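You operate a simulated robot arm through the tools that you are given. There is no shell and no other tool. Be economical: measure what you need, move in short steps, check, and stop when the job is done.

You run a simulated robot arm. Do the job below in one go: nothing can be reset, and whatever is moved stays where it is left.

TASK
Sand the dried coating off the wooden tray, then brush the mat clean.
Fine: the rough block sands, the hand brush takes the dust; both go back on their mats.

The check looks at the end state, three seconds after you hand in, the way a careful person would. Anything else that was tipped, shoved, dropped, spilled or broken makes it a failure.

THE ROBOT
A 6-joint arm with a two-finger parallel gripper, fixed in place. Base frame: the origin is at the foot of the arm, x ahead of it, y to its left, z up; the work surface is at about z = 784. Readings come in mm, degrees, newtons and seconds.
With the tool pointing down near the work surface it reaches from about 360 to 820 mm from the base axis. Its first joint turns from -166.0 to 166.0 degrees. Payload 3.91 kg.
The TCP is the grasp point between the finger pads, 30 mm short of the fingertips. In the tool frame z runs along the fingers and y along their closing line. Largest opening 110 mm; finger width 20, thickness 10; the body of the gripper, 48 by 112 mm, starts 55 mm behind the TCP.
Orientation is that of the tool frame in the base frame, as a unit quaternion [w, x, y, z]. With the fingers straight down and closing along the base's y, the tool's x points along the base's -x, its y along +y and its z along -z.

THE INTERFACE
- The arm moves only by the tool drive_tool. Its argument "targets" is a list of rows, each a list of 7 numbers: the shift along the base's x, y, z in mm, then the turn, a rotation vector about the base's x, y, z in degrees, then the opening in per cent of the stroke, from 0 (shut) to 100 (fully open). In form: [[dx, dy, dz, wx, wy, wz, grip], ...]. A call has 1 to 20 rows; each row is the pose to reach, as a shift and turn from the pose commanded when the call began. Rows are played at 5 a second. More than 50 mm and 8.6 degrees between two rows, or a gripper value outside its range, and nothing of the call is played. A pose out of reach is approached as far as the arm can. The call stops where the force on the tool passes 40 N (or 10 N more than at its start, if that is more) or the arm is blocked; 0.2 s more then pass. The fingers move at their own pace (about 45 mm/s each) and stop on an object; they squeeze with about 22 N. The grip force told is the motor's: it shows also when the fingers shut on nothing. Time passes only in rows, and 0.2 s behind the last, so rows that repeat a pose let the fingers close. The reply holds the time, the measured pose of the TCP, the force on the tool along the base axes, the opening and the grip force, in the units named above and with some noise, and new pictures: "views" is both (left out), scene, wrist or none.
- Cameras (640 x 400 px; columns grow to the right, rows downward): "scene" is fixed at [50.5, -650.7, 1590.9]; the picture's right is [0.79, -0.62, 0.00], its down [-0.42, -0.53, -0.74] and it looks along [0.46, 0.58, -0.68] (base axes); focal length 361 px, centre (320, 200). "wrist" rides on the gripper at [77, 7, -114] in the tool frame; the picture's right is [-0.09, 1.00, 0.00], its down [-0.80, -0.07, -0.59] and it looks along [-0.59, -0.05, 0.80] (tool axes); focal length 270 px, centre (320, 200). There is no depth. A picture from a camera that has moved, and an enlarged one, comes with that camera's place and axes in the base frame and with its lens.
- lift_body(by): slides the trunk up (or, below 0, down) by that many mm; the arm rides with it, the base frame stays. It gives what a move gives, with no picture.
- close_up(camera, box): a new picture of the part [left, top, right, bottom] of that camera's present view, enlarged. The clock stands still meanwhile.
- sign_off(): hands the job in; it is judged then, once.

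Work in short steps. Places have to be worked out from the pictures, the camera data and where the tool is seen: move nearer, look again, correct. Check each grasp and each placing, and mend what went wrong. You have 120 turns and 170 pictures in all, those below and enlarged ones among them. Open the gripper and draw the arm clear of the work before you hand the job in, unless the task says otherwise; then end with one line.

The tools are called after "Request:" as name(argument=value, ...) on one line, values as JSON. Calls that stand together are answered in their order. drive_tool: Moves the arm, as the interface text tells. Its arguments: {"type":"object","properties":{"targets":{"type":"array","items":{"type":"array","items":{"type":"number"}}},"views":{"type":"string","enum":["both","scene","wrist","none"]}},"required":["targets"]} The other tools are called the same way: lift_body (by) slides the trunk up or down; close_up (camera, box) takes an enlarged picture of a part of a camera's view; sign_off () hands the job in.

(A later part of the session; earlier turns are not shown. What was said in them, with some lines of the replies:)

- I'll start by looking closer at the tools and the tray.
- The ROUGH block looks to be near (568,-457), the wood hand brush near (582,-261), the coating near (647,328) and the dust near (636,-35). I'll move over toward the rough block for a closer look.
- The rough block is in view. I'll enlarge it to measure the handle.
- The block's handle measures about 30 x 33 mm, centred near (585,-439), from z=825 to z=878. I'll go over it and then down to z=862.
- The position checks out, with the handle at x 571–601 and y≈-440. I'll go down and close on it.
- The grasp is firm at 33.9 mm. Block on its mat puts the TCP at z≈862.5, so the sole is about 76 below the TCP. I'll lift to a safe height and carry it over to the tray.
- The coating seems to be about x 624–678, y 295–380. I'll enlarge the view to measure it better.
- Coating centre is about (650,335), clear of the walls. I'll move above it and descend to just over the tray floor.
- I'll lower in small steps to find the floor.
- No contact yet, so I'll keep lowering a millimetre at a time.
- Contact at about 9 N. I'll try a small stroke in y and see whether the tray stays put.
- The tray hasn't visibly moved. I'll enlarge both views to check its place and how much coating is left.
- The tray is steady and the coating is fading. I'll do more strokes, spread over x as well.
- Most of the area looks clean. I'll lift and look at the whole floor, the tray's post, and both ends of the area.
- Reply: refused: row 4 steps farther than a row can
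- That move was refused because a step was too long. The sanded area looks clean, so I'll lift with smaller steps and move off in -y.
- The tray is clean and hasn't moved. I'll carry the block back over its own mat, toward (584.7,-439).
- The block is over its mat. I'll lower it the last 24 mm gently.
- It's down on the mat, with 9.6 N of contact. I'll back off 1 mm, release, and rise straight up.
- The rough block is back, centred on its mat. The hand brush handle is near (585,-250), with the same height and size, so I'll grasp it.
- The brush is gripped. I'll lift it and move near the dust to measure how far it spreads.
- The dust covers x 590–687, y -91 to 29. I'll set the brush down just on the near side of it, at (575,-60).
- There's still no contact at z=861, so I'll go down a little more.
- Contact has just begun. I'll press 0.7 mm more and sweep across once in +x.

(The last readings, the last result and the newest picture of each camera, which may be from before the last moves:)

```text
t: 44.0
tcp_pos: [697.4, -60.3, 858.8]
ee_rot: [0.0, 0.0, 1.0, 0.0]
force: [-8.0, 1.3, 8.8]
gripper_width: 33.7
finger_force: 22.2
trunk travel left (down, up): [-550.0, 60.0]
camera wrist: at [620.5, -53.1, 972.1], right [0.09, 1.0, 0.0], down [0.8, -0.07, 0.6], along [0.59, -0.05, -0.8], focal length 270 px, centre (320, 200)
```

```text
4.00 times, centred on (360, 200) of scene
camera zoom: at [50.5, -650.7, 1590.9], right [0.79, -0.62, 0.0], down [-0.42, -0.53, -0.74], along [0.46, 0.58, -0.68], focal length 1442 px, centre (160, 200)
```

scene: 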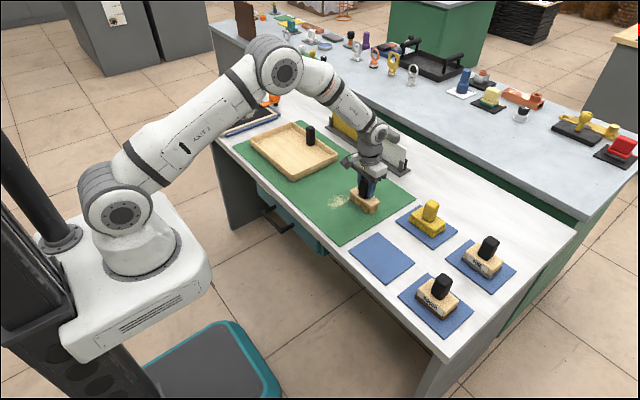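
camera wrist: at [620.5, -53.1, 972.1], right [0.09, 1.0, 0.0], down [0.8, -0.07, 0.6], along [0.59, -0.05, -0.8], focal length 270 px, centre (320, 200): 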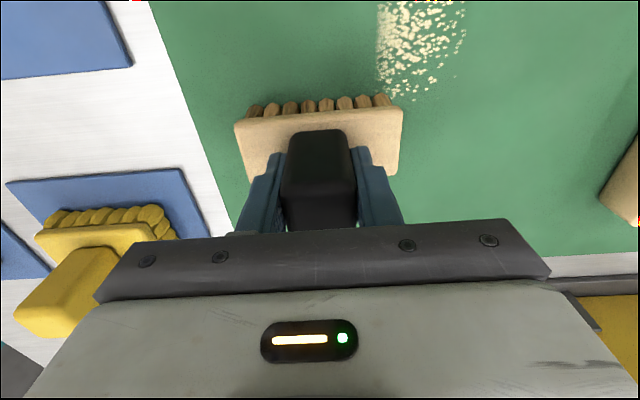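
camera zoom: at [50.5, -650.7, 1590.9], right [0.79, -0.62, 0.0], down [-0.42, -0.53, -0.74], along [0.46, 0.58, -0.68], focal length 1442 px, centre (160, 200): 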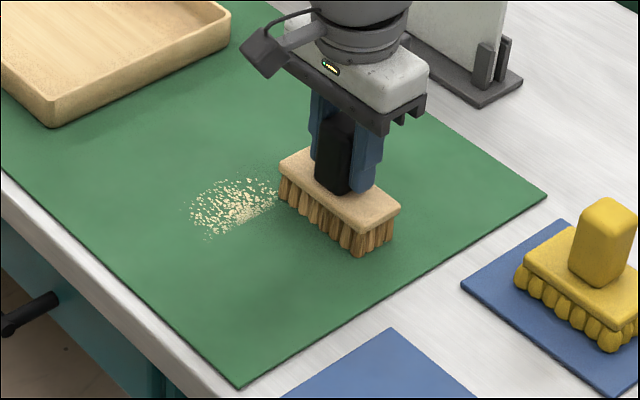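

The brushed strip is cleared. I'll shift +55 in y, sweep back, and then make another pass or two.

Request:
drive_tool(targets=[[0, 14, 0, 0, 0, 0, 0], [0, 28, 0, 0, 0, 0, 0], [0, 42, 0, 0, 0, 0, 0], [0, 55, 0, 0, 0, 0, 0], [-14, 55, 0, 0, 0, 0, 0], [-28, 55, 0, 0, 0, 0, 0], [-42, 55, 0, 0, 0, 0, 0], [-56, 55, 0, 0, 0, 0, 0], [-70, 55, 0, 0, 0, 0, 0], [-84, 55, 0, 0, 0, 0, 0], [-98, 55, 0, 0, 0, 0, 0], [-112, 55, 0, 0, 0, 0, 0], [-125, 55, 0, 0, 0, 0, 0], [-125, 40, 0, 0, 0, 0, 0], [-125, 26, 0, 0, 0, 0, 0], [-125, 26, 0, 0, 0, 0, 0]])

Request:
close_up(camera="scene", box=[290, 150, 430, 250])

```text
t: 47.4
tcp_pos: [572.5, -34.3, 859.0]
ee_rot: [0.0, 0.0, 1.0, -0.001]
force: [-0.2, 0.1, -1.1]
gripper_width: 33.8
finger_force: 21.9
trunk travel left (down, up): [-550.0, 60.0]
camera wrist: at [494.9, -28.4, 972.2], right [0.09, 1.0, 0.0], down [0.8, -0.07, 0.59], along [0.59, -0.05, -0.8], focal length 270 px, centre (320, 200)
```

scene: 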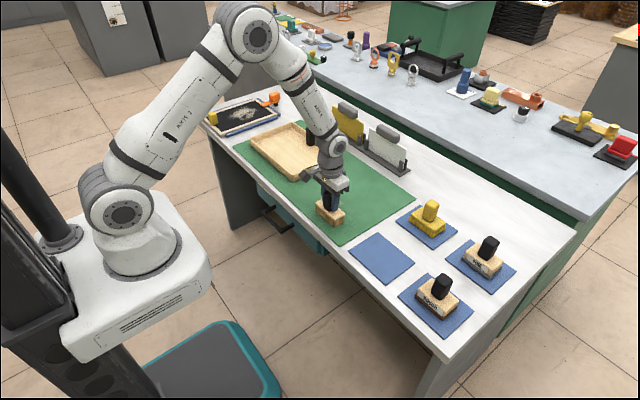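
wrist: 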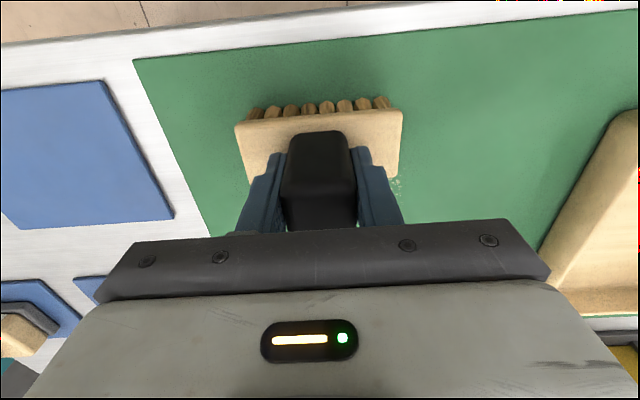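

```text
4.00 times, centred on (360, 200) of scene
camera zoom: at [50.5, -650.7, 1590.9], right [0.79, -0.62, 0.0], down [-0.42, -0.53, -0.74], along [0.46, 0.58, -0.68], focal length 1442 px, centre (160, 200)
```

zoom: 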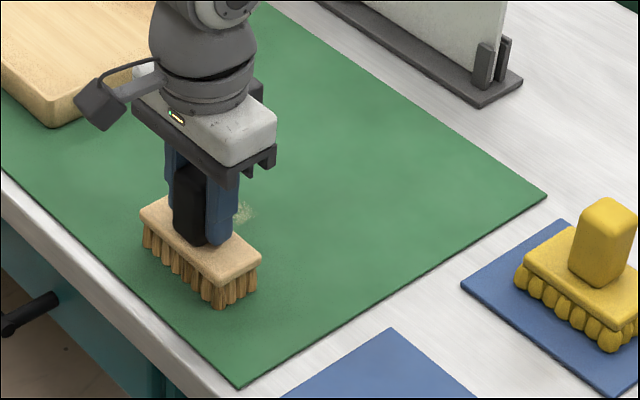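

A faint remnant is left near (640,-19), and contact has gone light. I'll press 1 mm more and sweep over it in both directions.

Request:
drive_tool(targets=[[0, 0, -1, 0, 0, 0, 0], [14, 5, -1, 0, 0, 0, 0], [28, 10, -1, 0, 0, 0, 0], [42, 14, -1, 0, 0, 0, 0], [56, 14, -1, 0, 0, 0, 0], [70, 14, -1, 0, 0, 0, 0], [84, 14, -1, 0, 0, 0, 0], [98, 14, -1, 0, 0, 0, 0], [112, 14, -1, 0, 0, 0, 0], [98, 20, -1, 0, 0, 0, 0], [84, 26, -1, 0, 0, 0, 0], [70, 30, -1, 0, 0, 0, 0], [56, 30, -1, 0, 0, 0, 0], [42, 30, -1, 0, 0, 0, 0], [28, 30, -1, 0, 0, 0, 0], [14, 30, -1, 0, 0, 0, 0], [0, 20, -1, 0, 0, 0, 0], [0, 20, -1, 0, 0, 0, 0]])

Request:
close_up(camera="scene", box=[290, 150, 430, 250])

```text
t: 51.2
tcp_pos: [573.5, -11.8, 855.7]
ee_rot: [0.0, 0.0, 1.0, 0.0]
force: [8.7, 7.5, 17.1]
gripper_width: 33.8
finger_force: 22.0
trunk travel left (down, up): [-550.0, 60.0]
camera wrist: at [496.2, -5.4, 969.7], right [0.09, 1.0, 0.0], down [0.8, -0.07, 0.59], along [0.59, -0.05, -0.8], focal length 270 px, centre (320, 200)
```

scene: 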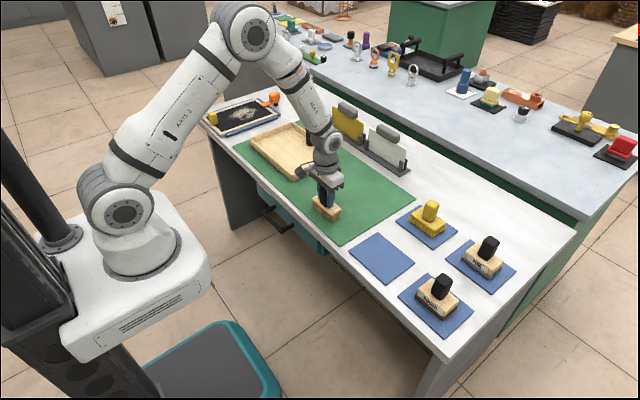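
wrist: 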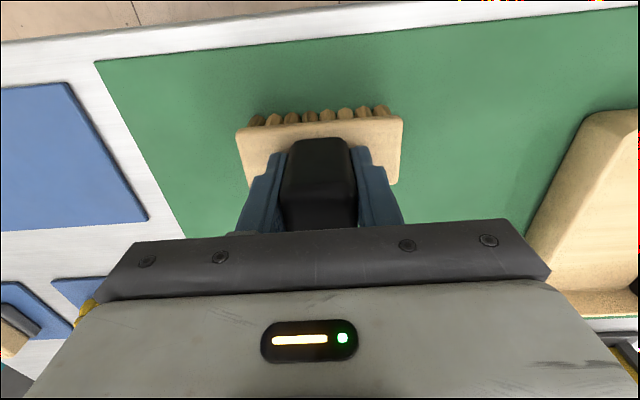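

```text
4.00 times, centred on (360, 200) of scene
camera zoom: at [50.5, -650.7, 1590.9], right [0.79, -0.62, 0.0], down [-0.42, -0.53, -0.74], along [0.46, 0.58, -0.68], focal length 1442 px, centre (160, 200)
```

zoom: 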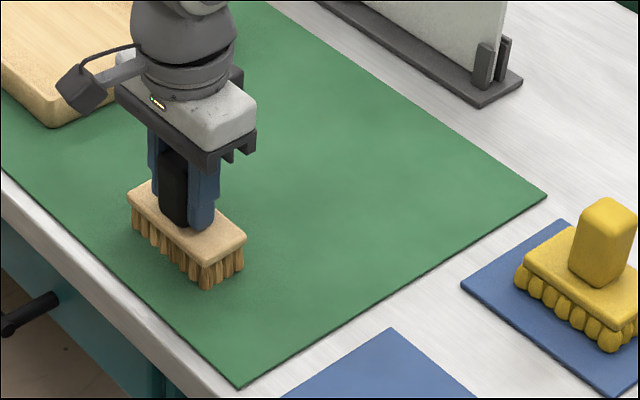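

The mat looks clean here. I'll lift, move toward the brush's own mat, and check the swept area from above.

Request:
drive_tool(targets=[[0, 0, 20, 0, 0, 0, 0], [0, 0, 60, 0, 0, 0, 0], [0, -20, 100, 0, 0, 0, 0], [0, -66, 105, 0, 0, 0, 0], [0, -112, 105, 0, 0, 0, 0], [5, -158, 105, 0, 0, 0, 0], [10, -200, 105, 0, 0, 0, 0], [10, -236, 105, 0, 0, 0, 0], [10, -236, 70, 0, 0, 0, 0], [10, -236, 40, 0, 0, 0, 0], [10, -236, 25, 0, 0, 0, 0], [10, -236, 25, 0, 0, 0, 0]])

Request:
close_up(camera="scene", box=[230, 100, 430, 250])

Request:
close_up(camera="scene", box=[290, 150, 430, 250])

```text
t: 53.8
tcp_pos: [585.6, -250.9, 882.2]
ee_rot: [0.0, 0.0, 1.0, 0.001]
force: [0.0, -0.1, -1.1]
gripper_width: 33.8
finger_force: 22.0
trunk travel left (down, up): [-550.0, 60.0]
camera wrist: at [507.4, -244.2, 995.4], right [0.09, 1.0, 0.0], down [0.8, -0.07, 0.59], along [0.59, -0.05, -0.8], focal length 270 px, centre (320, 200)
```

scene: 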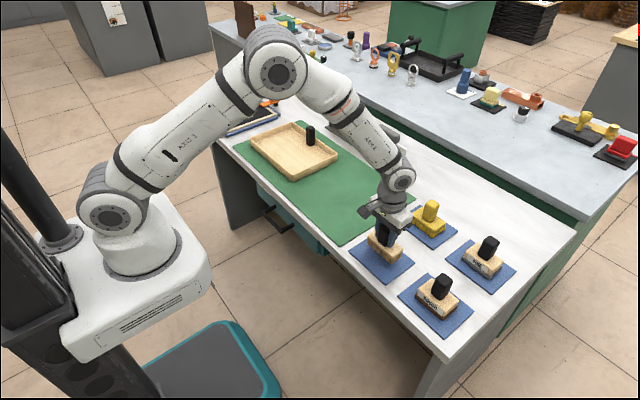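
wrist: 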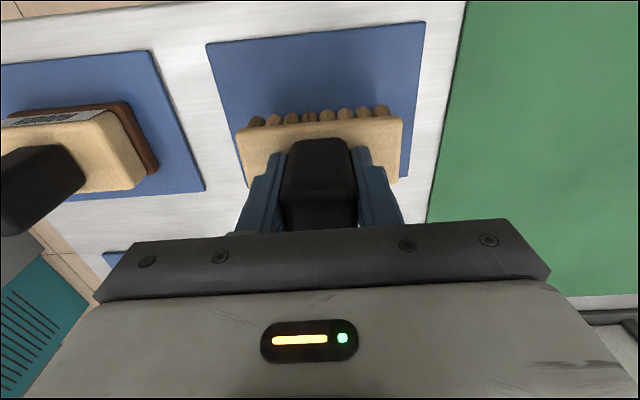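

```text
2.67 times, centred on (330, 175) of scene
camera zoom: at [50.5, -650.7, 1590.9], right [0.79, -0.62, 0.0], down [-0.42, -0.53, -0.74], along [0.46, 0.58, -0.68], focal length 962 px, centre (293, 267)
```

zoom: 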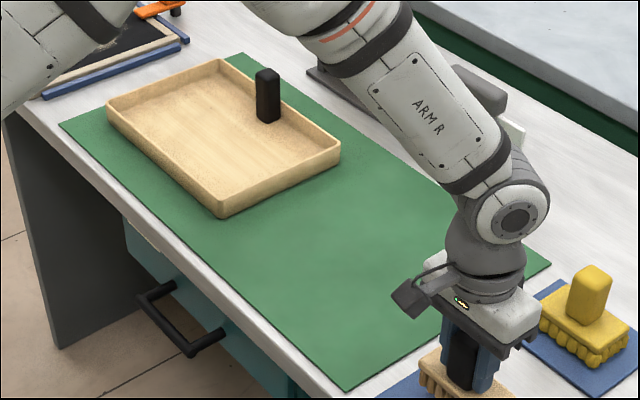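

```text
4.00 times, centred on (360, 200) of scene
camera zoom: at [50.5, -650.7, 1590.9], right [0.79, -0.62, 0.0], down [-0.42, -0.53, -0.74], along [0.46, 0.58, -0.68], focal length 1442 px, centre (160, 200)
```

zoom: 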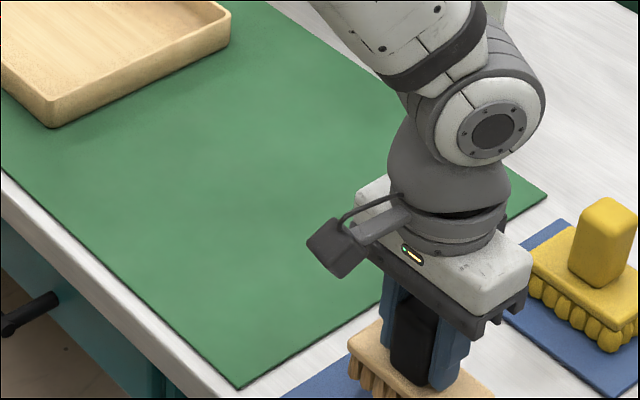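

The mat is clean and the brush sits over its own mat. I'll lower it to contact.

Request:
drive_tool(targets=[[0, 0, -10, 0, 0, 0, 0], [0, 0, -17, 0, 0, 0, 0], [0, 0, -19, 0, 0, 0, 0], [0, 0, -20, 0, 0, 0, 0], [0, 0, -20.5, 0, 0, 0, 0], [0, 0, -20.5, 0, 0, 0, 0]], views="none")

```text
t: 55.2
tcp_pos: [584.7, -250.5, 860.8]
ee_rot: [-0.001, -0.001, 1.0, 0.0]
force: [-0.3, 0.0, -1.1]
gripper_width: 33.8
finger_force: 21.7
trunk travel left (down, up): [-550.0, 60.0]
```

Request:
drive_tool(targets=[[0, 0, -0.7, 0, 0, 0, 0], [0, 0, -1.3, 0, 0, 0, 0], [0, 0, -1.3, 0, 0, 0, 0]], views="none")

```text
t: 56.0
tcp_pos: [584.8, -250.1, 860.3]
ee_rot: [-0.001, 0.0, 1.0, 0.0]
force: [-0.1, 0.8, -2.2]
gripper_width: 33.9
finger_force: 21.3
trunk travel left (down, up): [-550.0, 60.0]
```

Still hanging, so I'll go a little lower.

Request:
drive_tool(targets=[[0, 0, -0.7, 0, 0, 0, 0], [0, 0, -1.2, 0, 0, 0, 0], [0, 0, -1.2, 0, 0, 0, 0]], views="none")

```text
t: 56.8
tcp_pos: [584.2, -250.4, 859.2]
ee_rot: [-0.001, 0.0, 1.0, 0.001]
force: [-0.4, 0.3, -1.8]
gripper_width: 33.8
finger_force: 22.3
trunk travel left (down, up): [-550.0, 60.0]
```

Request:
drive_tool(targets=[[0, 0, -0.6, 0, 0, 0, 0], [0, 0, -1.2, 0, 0, 0, 0], [0, 0, -1.2, 0, 0, 0, 0]], views="none")

```text
t: 57.6
tcp_pos: [585.2, -251.1, 857.5]
ee_rot: [0.0, 0.0, 1.0, 0.0]
force: [1.6, 1.3, 0.4]
gripper_width: 33.9
finger_force: 21.9
trunk travel left (down, up): [-550.0, 60.0]
```

Contact has begun. I'll release and rise straight up, then pull back toward the robot.

Request:
drive_tool(targets=[[0, 0, -0.3, 0, 0, 0, 0], [0, 0, -0.3, 0, 0, 0, 30], [0, 0, -0.3, 0, 0, 0, 60], [0, 0, -0.3, 0, 0, 0, 100], [0, 0, -0.3, 0, 0, 0, 100], [0, 0, -0.3, 0, 0, 0, 100], [0, 0, 30, 0, 0, 0, 100], [0, 0, 75, 0, 0, 0, 100], [0, 0, 120, 0, 0, 0, 100], [-15, 20, 160, 0, 0, 0, 100], [-50, 20, 190, 0, 0, 0, 100], [-90, 20, 210, 0, 0, 0, 100], [-130, 20, 220, 0, 0, 0, 100], [-130, 20, 220, 0, 0, 0, 100]])

Request:
close_up(camera="scene", box=[230, 100, 430, 250])

Request:
close_up(camera="scene", box=[340, 190, 520, 340])

Request:
close_up(camera="wrist", box=[100, 0, 640, 240])

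```text
t: 60.6
tcp_pos: [454.6, -228.4, 1077.5]
ee_rot: [0.0, 0.0, 1.0, 0.0]
force: [0.0, -0.5, 0.4]
gripper_width: 110.1
finger_force: 0.1
trunk travel left (down, up): [-550.0, 60.0]
camera wrist: at [378.8, -221.3, 1192.0], right [0.09, 1.0, 0.0], down [0.8, -0.07, 0.59], along [0.59, -0.05, -0.8], focal length 270 px, centre (320, 200)
```

scene: 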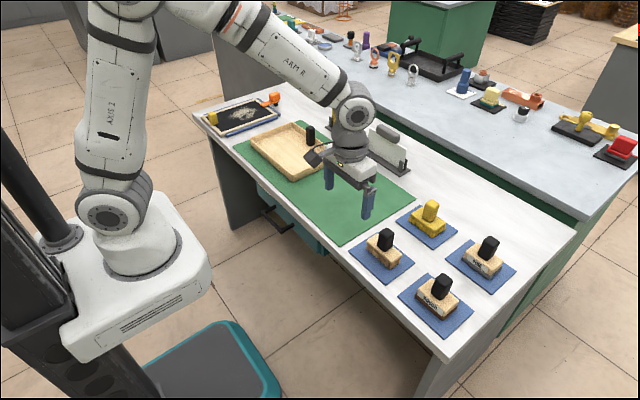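
wrist: 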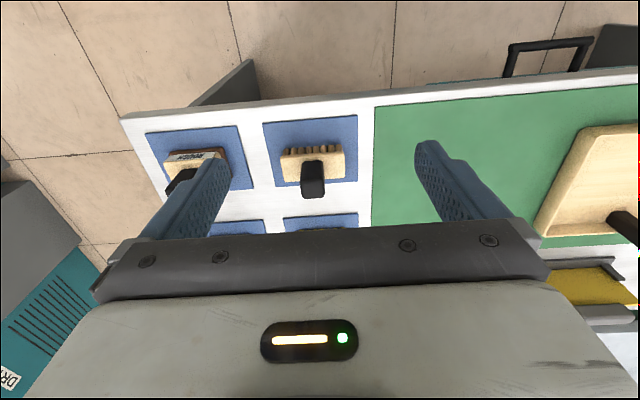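

```text
2.67 times, centred on (330, 175) of scene
camera zoom: at [50.5, -650.7, 1590.9], right [0.79, -0.62, 0.0], down [-0.42, -0.53, -0.74], along [0.46, 0.58, -0.68], focal length 962 px, centre (293, 267)
```

zoom: 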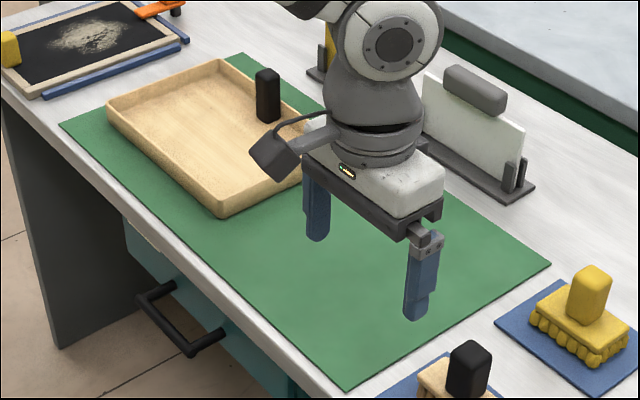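

```text
2.67 times, centred on (430, 265) of scene
camera zoom: at [50.5, -650.7, 1590.9], right [0.79, -0.62, 0.0], down [-0.42, -0.53, -0.74], along [0.46, 0.58, -0.68], focal length 962 px, centre (27, 27)
```

zoom: 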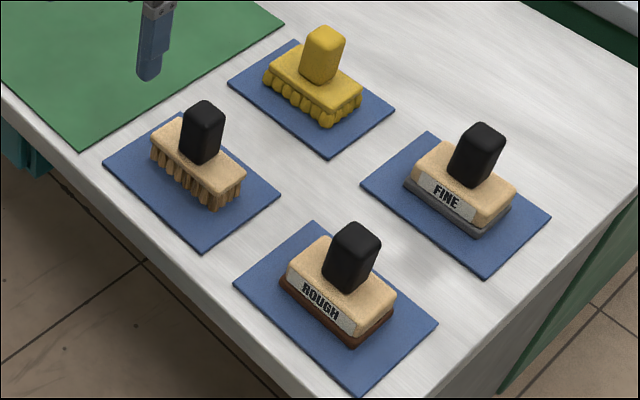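

```text
1.19 times, centred on (370, 120) of wrist
camera zoom: at [378.8, -221.3, 1192.0], right [0.09, 1.0, 0.0], down [0.8, -0.07, 0.59], along [0.59, -0.05, -0.8], focal length 320 px, centre (261, 295)
```

zoom: 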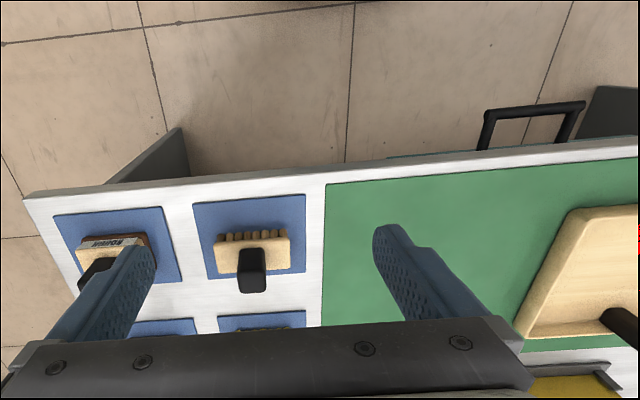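

Both tools are upright on their mats. I'll do one last check of the mat and tray from a clear pose higher up.

Request:
drive_tool(targets=[[0, 45, 10, 0, 0, 0, 100], [0, 90, 20, 0, 0, 0, 100], [0, 135, 30, 0, 0, 0, 100], [0, 180, 40, 0, 0, 0, 100], [0, 225, 50, 0, 0, 0, 100], [0, 270, 60, 0, 0, 0, 100], [0, 300, 60, 0, 0, 0, 100], [0, 300, 60, 0, 0, 0, 100]])

Request:
close_up(camera="wrist", box=[150, 30, 400, 230])

Request:
close_up(camera="wrist", box=[380, 30, 630, 230])

Request:
close_up(camera="scene", box=[290, 150, 430, 250])

```text
t: 62.4
tcp_pos: [452.4, 72.3, 1138.9]
ee_rot: [0.0, 0.0, 1.0, 0.0]
force: [0.2, -0.2, -0.2]
gripper_width: 110.0
finger_force: 0.1
trunk travel left (down, up): [-550.0, 60.0]
camera wrist: at [374.0, 78.2, 1252.3], right [0.09, 1.0, 0.0], down [0.8, -0.07, 0.59], along [0.59, -0.05, -0.8], focal length 270 px, centre (320, 200)
```

scene: 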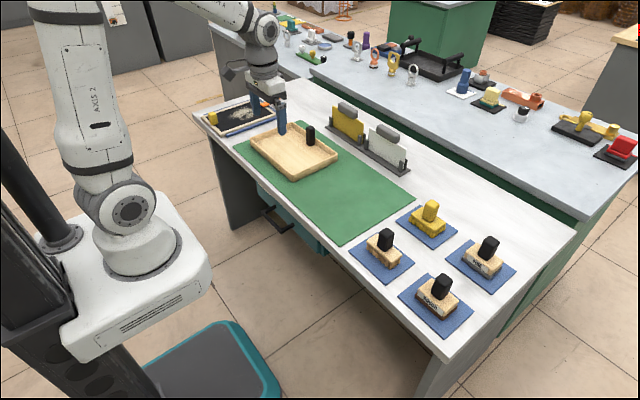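
wrist: 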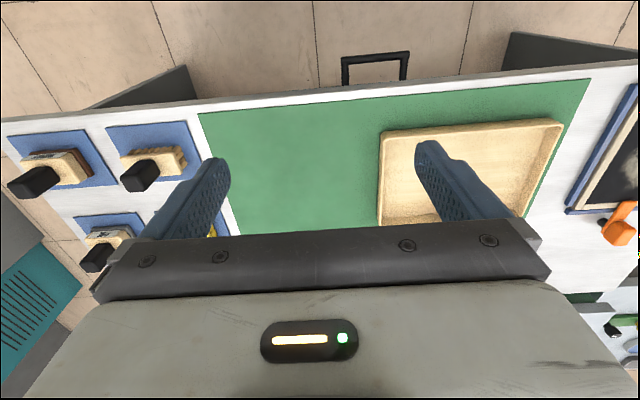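

```text
2.00 times, centred on (275, 130) of wrist
camera zoom: at [374.0, 78.2, 1252.3], right [0.09, 1.0, 0.0], down [0.8, -0.07, 0.59], along [0.59, -0.05, -0.8], focal length 541 px, centre (410, 340)
```

zoom: 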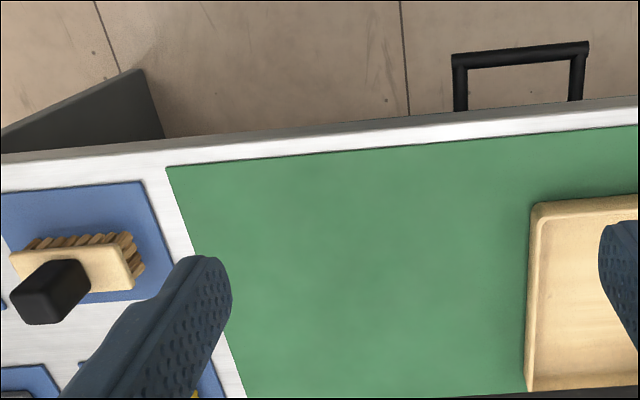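

```text
2.00 times, centred on (505, 130) of wrist
camera zoom: at [374.0, 78.2, 1252.3], right [0.09, 1.0, 0.0], down [0.8, -0.07, 0.59], along [0.59, -0.05, -0.8], focal length 541 px, centre (-50, 340)
```

zoom: 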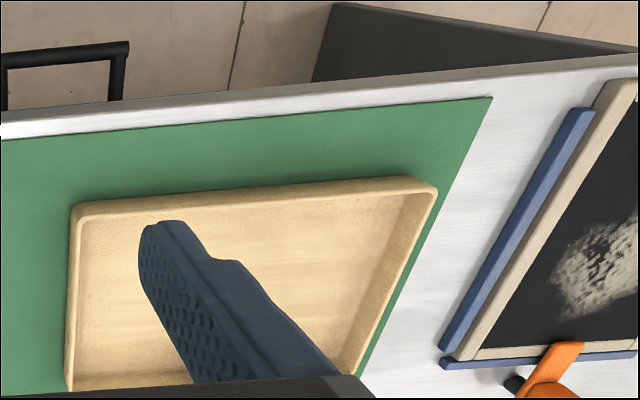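

```text
4.00 times, centred on (360, 200) of scene
camera zoom: at [50.5, -650.7, 1590.9], right [0.79, -0.62, 0.0], down [-0.42, -0.53, -0.74], along [0.46, 0.58, -0.68], focal length 1442 px, centre (160, 200)
```

zoom: 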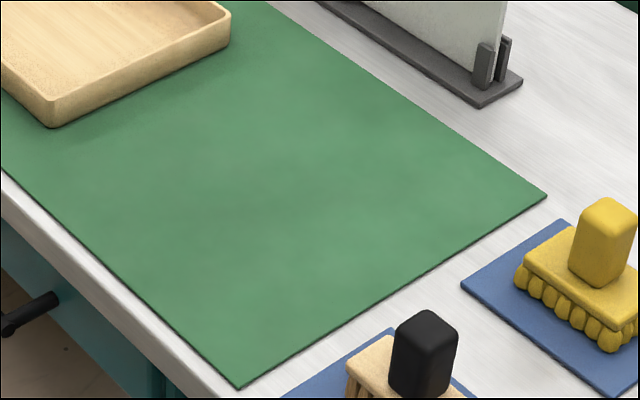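

The tray and mat are clean, both tools are on their mats, and the gripper is open and clear, so I'll hand the job in.

Request:
sign_off()

```text
The job is handed in.
```

The tray's coating is sanded off with the rough block and the mat is brushed clean; both tools are back upright on their mats, and the last pictures show nothing else moved.
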